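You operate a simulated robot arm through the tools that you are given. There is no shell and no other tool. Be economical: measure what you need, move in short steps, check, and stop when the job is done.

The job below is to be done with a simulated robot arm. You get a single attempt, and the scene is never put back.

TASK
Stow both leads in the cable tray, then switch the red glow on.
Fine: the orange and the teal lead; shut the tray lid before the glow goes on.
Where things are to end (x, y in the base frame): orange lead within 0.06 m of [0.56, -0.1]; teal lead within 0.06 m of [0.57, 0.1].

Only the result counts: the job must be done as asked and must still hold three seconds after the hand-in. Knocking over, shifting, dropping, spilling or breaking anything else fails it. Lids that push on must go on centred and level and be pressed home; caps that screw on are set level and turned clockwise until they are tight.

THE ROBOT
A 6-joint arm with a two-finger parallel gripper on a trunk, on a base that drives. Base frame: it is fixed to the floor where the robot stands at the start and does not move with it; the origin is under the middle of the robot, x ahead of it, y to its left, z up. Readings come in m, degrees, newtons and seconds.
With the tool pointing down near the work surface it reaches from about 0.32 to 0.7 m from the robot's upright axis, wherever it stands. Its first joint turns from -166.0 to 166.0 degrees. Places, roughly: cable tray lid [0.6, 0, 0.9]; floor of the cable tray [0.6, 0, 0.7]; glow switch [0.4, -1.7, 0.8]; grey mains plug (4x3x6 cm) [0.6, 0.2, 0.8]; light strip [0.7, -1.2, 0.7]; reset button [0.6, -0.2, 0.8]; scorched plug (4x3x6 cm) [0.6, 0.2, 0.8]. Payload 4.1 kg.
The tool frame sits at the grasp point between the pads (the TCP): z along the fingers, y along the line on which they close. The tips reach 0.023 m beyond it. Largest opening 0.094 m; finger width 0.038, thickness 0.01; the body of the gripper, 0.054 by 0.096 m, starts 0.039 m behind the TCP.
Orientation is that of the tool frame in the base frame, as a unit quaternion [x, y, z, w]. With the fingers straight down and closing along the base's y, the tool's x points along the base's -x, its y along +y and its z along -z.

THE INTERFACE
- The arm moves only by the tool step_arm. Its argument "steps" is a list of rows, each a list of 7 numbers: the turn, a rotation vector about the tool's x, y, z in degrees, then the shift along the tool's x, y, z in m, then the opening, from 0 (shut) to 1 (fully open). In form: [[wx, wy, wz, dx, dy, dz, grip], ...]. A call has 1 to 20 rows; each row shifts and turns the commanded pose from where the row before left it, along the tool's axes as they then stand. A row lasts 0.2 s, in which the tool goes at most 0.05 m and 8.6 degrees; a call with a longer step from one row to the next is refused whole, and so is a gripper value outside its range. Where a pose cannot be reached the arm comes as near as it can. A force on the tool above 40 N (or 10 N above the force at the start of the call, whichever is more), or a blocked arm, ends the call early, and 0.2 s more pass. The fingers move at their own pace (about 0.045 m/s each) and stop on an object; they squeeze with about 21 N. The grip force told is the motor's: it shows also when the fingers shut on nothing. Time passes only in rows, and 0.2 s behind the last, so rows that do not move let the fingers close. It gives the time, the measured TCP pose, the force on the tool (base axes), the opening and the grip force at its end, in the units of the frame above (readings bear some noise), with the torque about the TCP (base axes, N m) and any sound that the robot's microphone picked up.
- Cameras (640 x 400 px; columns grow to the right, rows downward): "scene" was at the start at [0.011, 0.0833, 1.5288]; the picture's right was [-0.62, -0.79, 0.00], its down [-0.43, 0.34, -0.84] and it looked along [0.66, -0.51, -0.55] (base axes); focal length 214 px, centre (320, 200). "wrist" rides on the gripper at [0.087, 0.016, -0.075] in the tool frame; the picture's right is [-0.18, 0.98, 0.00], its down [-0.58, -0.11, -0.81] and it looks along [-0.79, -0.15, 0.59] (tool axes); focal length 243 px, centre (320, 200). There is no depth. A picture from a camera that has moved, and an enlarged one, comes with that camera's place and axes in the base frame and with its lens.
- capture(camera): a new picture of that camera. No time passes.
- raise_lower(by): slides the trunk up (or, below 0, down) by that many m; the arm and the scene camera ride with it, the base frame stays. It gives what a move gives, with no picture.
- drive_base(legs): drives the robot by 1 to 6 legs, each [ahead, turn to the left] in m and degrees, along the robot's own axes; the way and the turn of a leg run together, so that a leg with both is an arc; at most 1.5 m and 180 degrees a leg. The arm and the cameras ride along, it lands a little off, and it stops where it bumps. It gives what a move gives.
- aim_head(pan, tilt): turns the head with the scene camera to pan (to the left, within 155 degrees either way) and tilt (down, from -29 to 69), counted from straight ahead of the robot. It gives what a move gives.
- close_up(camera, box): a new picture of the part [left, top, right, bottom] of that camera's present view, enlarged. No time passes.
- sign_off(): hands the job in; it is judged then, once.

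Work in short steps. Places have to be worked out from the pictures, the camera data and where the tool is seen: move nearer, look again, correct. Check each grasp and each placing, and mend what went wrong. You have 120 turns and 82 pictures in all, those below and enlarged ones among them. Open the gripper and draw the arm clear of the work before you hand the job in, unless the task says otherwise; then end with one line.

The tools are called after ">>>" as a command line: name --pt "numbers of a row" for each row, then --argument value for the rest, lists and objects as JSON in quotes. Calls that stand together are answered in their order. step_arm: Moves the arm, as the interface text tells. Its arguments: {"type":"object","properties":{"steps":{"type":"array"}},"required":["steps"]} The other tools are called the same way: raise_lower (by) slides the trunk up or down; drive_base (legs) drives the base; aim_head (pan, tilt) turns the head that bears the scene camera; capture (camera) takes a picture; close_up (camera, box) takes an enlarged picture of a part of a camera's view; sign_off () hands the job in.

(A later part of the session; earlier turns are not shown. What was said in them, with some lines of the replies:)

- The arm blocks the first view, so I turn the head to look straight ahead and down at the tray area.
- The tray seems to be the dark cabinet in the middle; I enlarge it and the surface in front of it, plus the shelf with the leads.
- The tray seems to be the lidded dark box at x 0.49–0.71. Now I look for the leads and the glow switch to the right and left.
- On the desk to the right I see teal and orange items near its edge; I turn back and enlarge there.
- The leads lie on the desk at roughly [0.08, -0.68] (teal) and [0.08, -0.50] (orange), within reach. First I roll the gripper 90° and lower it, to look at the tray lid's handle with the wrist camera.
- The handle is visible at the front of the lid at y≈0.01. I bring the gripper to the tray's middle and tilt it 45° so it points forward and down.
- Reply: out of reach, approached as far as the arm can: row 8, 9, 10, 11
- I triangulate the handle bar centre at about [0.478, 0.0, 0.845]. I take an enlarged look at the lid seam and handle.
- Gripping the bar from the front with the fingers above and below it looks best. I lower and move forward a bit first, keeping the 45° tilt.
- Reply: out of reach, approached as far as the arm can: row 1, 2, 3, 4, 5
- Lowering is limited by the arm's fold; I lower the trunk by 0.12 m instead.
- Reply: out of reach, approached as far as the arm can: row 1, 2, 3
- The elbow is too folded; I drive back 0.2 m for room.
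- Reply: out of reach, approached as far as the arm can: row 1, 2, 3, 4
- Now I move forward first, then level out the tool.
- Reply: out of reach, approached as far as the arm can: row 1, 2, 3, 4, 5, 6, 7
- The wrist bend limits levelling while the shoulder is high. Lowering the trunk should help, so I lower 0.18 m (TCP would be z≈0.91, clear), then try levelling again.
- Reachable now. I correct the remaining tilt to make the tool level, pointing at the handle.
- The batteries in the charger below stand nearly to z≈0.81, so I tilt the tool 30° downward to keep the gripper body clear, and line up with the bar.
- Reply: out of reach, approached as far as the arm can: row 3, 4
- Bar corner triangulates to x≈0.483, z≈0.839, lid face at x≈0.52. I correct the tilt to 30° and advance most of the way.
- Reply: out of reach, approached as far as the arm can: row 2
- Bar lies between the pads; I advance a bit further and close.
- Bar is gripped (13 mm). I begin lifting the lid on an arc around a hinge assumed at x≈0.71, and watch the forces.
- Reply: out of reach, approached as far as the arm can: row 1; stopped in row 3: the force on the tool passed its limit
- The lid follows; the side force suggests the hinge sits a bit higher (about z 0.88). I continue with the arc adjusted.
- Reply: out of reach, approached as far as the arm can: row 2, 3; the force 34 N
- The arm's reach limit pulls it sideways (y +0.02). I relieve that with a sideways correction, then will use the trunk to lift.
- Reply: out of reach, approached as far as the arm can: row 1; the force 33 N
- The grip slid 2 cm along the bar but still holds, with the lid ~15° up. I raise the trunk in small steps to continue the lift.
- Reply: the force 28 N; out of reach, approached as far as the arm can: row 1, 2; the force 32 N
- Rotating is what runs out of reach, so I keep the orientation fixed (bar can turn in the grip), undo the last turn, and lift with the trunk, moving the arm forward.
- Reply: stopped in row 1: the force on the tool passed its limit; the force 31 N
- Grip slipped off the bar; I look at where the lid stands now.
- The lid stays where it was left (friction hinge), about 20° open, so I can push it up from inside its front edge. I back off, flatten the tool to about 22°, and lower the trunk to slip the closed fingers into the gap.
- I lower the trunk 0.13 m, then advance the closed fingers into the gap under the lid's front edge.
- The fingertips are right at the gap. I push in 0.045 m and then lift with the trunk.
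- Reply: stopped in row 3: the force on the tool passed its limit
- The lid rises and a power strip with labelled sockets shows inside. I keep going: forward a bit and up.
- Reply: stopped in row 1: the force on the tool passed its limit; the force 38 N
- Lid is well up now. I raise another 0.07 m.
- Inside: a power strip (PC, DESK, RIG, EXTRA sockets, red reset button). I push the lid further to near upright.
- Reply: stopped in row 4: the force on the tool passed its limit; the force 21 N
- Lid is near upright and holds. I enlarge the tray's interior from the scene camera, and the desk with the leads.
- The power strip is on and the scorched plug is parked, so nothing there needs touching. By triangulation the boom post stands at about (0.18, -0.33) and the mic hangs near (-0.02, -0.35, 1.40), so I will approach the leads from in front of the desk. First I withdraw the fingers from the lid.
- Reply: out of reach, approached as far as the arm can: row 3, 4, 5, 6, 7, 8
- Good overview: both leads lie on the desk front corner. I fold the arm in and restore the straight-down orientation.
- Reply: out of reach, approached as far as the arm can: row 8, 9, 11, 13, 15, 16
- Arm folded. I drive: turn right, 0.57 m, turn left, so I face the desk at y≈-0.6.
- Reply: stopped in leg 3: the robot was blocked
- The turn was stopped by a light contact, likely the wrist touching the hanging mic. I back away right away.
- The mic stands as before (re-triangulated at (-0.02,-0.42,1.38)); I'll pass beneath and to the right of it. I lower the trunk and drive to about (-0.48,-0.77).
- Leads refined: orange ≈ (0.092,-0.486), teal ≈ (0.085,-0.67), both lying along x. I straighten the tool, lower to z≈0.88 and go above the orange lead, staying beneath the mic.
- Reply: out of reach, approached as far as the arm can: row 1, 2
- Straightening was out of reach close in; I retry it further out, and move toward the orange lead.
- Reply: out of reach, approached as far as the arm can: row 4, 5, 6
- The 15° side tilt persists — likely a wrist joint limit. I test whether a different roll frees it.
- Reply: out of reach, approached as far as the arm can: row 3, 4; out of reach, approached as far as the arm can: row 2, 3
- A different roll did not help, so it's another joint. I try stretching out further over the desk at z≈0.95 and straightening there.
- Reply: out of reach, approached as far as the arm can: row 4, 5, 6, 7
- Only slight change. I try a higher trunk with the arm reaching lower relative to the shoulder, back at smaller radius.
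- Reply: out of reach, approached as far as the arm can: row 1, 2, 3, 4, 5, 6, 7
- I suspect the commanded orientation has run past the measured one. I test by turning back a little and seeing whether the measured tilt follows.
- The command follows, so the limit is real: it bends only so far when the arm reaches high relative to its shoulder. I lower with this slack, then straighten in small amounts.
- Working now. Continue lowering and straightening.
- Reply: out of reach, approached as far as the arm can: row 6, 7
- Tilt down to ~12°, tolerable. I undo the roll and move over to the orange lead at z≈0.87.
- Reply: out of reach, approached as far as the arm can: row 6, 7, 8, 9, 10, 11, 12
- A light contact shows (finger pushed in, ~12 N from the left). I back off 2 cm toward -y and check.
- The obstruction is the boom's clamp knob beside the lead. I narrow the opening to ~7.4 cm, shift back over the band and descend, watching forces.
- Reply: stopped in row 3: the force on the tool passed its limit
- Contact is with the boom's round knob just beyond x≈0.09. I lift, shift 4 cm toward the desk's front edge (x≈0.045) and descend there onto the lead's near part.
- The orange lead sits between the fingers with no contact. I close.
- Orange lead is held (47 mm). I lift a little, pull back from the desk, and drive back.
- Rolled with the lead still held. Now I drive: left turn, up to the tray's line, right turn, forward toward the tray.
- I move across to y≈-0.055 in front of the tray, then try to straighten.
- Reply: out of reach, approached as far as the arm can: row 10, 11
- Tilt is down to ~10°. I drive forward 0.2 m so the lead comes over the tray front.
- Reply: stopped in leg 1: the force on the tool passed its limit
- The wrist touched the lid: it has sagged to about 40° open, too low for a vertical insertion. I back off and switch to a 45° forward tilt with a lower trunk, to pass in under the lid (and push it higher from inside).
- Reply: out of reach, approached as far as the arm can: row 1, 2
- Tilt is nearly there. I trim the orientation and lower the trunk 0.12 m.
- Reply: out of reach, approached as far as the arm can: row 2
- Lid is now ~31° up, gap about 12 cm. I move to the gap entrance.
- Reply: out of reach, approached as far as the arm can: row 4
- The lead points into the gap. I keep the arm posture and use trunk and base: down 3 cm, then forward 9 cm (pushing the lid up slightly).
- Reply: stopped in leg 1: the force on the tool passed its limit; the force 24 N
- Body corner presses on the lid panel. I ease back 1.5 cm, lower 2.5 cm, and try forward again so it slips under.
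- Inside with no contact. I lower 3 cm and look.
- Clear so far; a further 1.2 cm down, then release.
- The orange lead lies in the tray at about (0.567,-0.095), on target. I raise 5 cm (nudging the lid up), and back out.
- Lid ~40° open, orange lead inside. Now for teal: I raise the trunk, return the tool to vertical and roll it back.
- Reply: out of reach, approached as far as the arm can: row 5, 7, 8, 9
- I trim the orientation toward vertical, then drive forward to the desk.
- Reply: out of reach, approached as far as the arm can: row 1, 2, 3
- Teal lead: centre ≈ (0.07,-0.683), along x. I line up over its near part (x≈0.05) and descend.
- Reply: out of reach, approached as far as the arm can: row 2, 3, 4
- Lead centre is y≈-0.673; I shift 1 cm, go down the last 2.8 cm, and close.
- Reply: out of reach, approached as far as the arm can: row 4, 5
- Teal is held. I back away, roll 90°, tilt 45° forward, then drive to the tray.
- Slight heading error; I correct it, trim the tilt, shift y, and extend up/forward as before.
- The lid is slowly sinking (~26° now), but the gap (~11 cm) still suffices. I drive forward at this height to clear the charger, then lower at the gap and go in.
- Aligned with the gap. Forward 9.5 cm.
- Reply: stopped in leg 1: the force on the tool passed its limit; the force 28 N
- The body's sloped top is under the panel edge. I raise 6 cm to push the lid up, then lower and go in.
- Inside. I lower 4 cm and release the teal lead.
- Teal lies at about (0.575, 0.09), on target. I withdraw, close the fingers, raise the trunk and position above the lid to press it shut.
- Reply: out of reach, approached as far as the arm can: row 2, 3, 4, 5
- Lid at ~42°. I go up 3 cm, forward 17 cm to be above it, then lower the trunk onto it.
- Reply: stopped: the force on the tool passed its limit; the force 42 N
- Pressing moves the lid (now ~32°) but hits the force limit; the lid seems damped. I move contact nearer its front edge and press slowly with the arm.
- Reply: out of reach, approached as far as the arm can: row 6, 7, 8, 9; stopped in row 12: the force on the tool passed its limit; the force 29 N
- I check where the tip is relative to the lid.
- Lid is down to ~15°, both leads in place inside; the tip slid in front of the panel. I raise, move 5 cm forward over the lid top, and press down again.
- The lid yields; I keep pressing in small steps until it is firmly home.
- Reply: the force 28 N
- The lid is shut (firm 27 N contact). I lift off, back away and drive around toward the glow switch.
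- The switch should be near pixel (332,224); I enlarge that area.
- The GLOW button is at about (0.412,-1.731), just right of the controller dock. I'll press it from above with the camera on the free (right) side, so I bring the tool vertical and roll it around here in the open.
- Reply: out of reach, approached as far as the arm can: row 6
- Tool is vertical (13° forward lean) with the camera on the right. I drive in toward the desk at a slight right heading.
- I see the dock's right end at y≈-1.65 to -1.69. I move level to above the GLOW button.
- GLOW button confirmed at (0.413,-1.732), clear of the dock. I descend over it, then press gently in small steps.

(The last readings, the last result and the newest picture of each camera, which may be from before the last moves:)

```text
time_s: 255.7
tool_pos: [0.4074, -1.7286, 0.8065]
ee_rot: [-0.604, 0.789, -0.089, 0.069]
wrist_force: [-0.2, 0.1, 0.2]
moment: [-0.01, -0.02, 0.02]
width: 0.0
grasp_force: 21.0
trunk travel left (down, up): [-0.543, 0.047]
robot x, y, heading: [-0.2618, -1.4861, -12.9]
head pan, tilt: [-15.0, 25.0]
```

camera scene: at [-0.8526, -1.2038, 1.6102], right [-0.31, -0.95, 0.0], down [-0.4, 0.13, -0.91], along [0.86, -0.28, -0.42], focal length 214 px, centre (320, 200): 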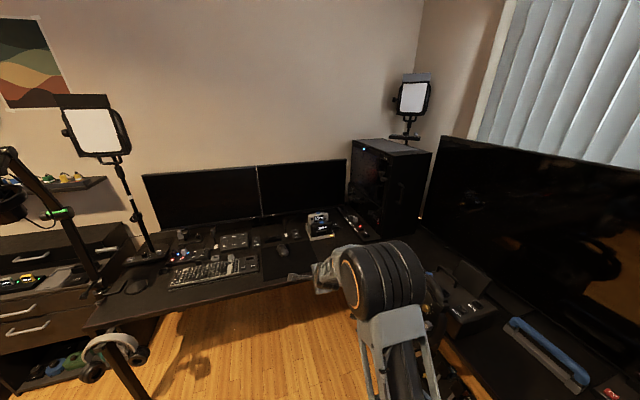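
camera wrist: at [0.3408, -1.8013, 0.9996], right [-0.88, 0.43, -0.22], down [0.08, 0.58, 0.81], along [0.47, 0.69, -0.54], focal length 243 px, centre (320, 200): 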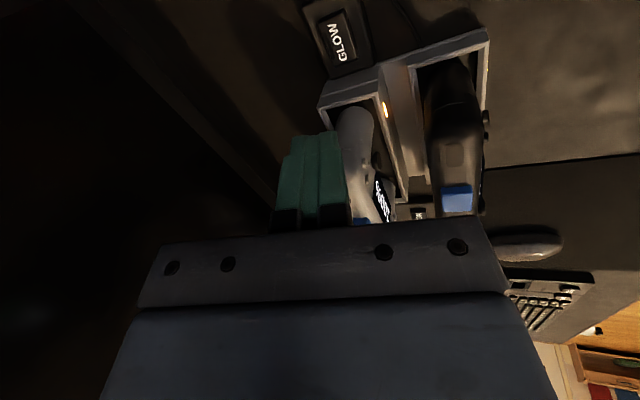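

No contact yet; I continue down slowly.

>>> step_arm --pt "0 0 0 0 0.0007 0.0029 0" --pt "0 0 0 0 0.0007 0.0029 0" --pt "0 0 0 0 0.0007 0.0029 0"

```text
time_s: 256.5
tool_pos: [0.4096, -1.7285, 0.797]
ee_rot: [-0.604, 0.789, -0.09, 0.069]
wrist_force: [0.0, -0.1, 0.5]
moment: [-0.01, -0.01, -0.01]
width: 0.0
grasp_force: 20.8
trunk travel left (down, up): [-0.543, 0.047]
robot x, y, heading: [-0.2558, -1.4903, -13.0]
head pan, tilt: [-15.0, 25.0]
```

Still free (tip at z≈0.774); a few more millimetres.

>>> step_arm --pt "0 0 0 0 0.0005 0.002 0" --pt "0 0 0 0 0.0005 0.002 0" --pt "0 0 0 0 0.0005 0.002 0" --pt "0 0 0 0 0.0005 0.002 0" --pt "0 0 0 0 0.0005 0.002 0"

```text
time_s: 257.7
tool_pos: [0.4073, -1.7283, 0.7873]
ee_rot: [-0.604, 0.789, -0.089, 0.07]
wrist_force: [0.4, 0.0, 1.2]
moment: [-0.02, 0.03, -0.01]
width: 0.0003
grasp_force: 21.1
trunk travel left (down, up): [-0.543, 0.047]
robot x, y, heading: [-0.2652, -1.4917, -12.8]
head pan, tilt: [-15.0, 25.0]
heard: click
```

A click was heard. I lift off straight up and then check for the red glow.

>>> step_arm --pt "0 0 0 0 -0.0049 -0.0215 0" --pt "0 0 0 0 -0.0049 -0.0215 0" --pt "0 0 0 0 -0.0049 -0.0215 0" --pt "0 0 0 0 -0.0049 -0.0215 0" --pt "0 0 0 0 -0.0049 -0.0215 0" --pt "0 0 0 0 -0.0049 -0.0215 0" --pt "0 0 0 0 -0.0049 -0.0215 1"

>>> drive_base --legs '[[-0.45, 0]]'

>>> aim_head --pan 35 --tilt 28

>>> capture --camera "scene"

```text
time_s: 259.3
tool_pos: [0.4083, -1.7296, 0.9422]
ee_rot: [-0.604, 0.789, -0.089, 0.071]
wrist_force: [0.1, -0.3, 0.2]
moment: [-0.03, 0.03, 0.02]
width: 0.033
grasp_force: 0.0
trunk travel left (down, up): [-0.543, 0.047]
robot x, y, heading: [-0.262, -1.4861, -13.2]
head pan, tilt: [-15.0, 25.0]
```

```text
time_s: 262.0
tool_pos: [-0.0302, -1.6251, 0.9409]
ee_rot: [-0.607, 0.787, -0.089, 0.07]
wrist_force: [-0.5, 0.6, 0.1]
moment: [0.03, -0.01, -0.02]
width: 0.0939
grasp_force: 0.1
trunk travel left (down, up): [-0.543, 0.047]
robot x, y, heading: [-0.7048, -1.391, -12.6]
head pan, tilt: [-15.0, 25.0]
```

```text
time_s: 263.2
tool_pos: [-0.0299, -1.6252, 0.9416]
ee_rot: [-0.607, 0.787, -0.088, 0.067]
wrist_force: [-0.1, 0.6, -0.6]
moment: [-0.01, 0.01, 0.01]
width: 0.0941
grasp_force: 0.0
trunk travel left (down, up): [-0.543, 0.047]
robot x, y, heading: [-0.7008, -1.3881, -12.5]
head pan, tilt: [35.0, 28.0]
```

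```text
1 pictures are left
camera scene: at [-0.638, -1.1794, 1.6055], right [0.38, -0.92, 0.0], down [-0.43, -0.18, -0.88], along [0.82, 0.34, -0.47], focal length 214 px, centre (320, 200)
```

scene: 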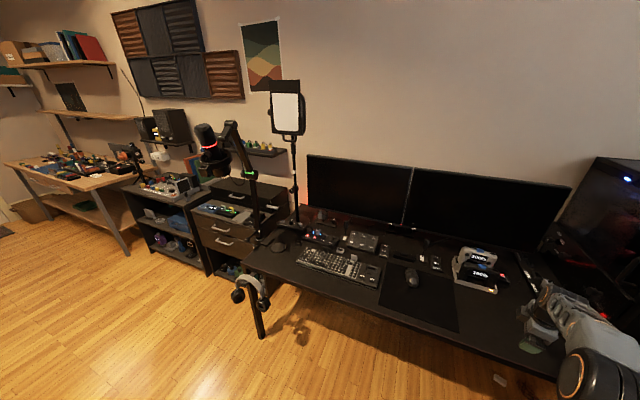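

There's a reddish tint at the monitors' left edge, and the tray lid looks shut. I use the last picture to verify both.

>>> close_up --camera "scene" --box '[190, 160, 450, 290]'

```text
2.46 times, centred on (320, 225) of scene
camera zoom: at [-0.638, -1.1794, 1.6055], right [0.38, -0.92, 0.0], down [-0.43, -0.18, -0.88], along [0.82, 0.34, -0.47], focal length 528 px, centre (320, 138)
```

zoom: 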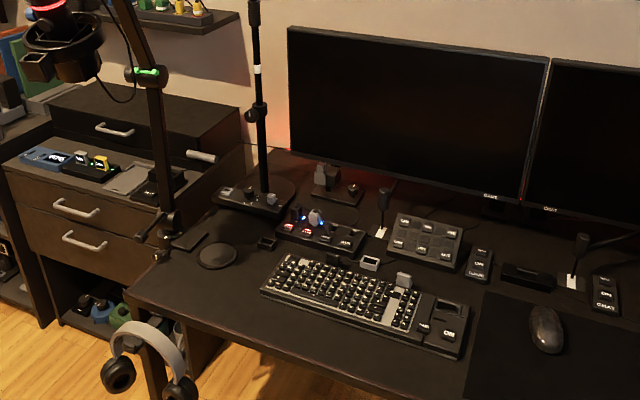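

The red glow is lit behind the monitors, and the tray lid is shut with both leads inside. The gripper is open and clear of the work, so I hand the job in.

>>> sign_off

```text
The job is handed in.
```

Both leads are in the cable tray: orange at about (0.567, -0.095) and teal at about (0.575, 0.09). The lid is shut and the red glow is on behind the monitors. On the way the arm lightly touched the hanging mic (it hadn't moved when I checked) and the boom's clamp knob (no movement seen).
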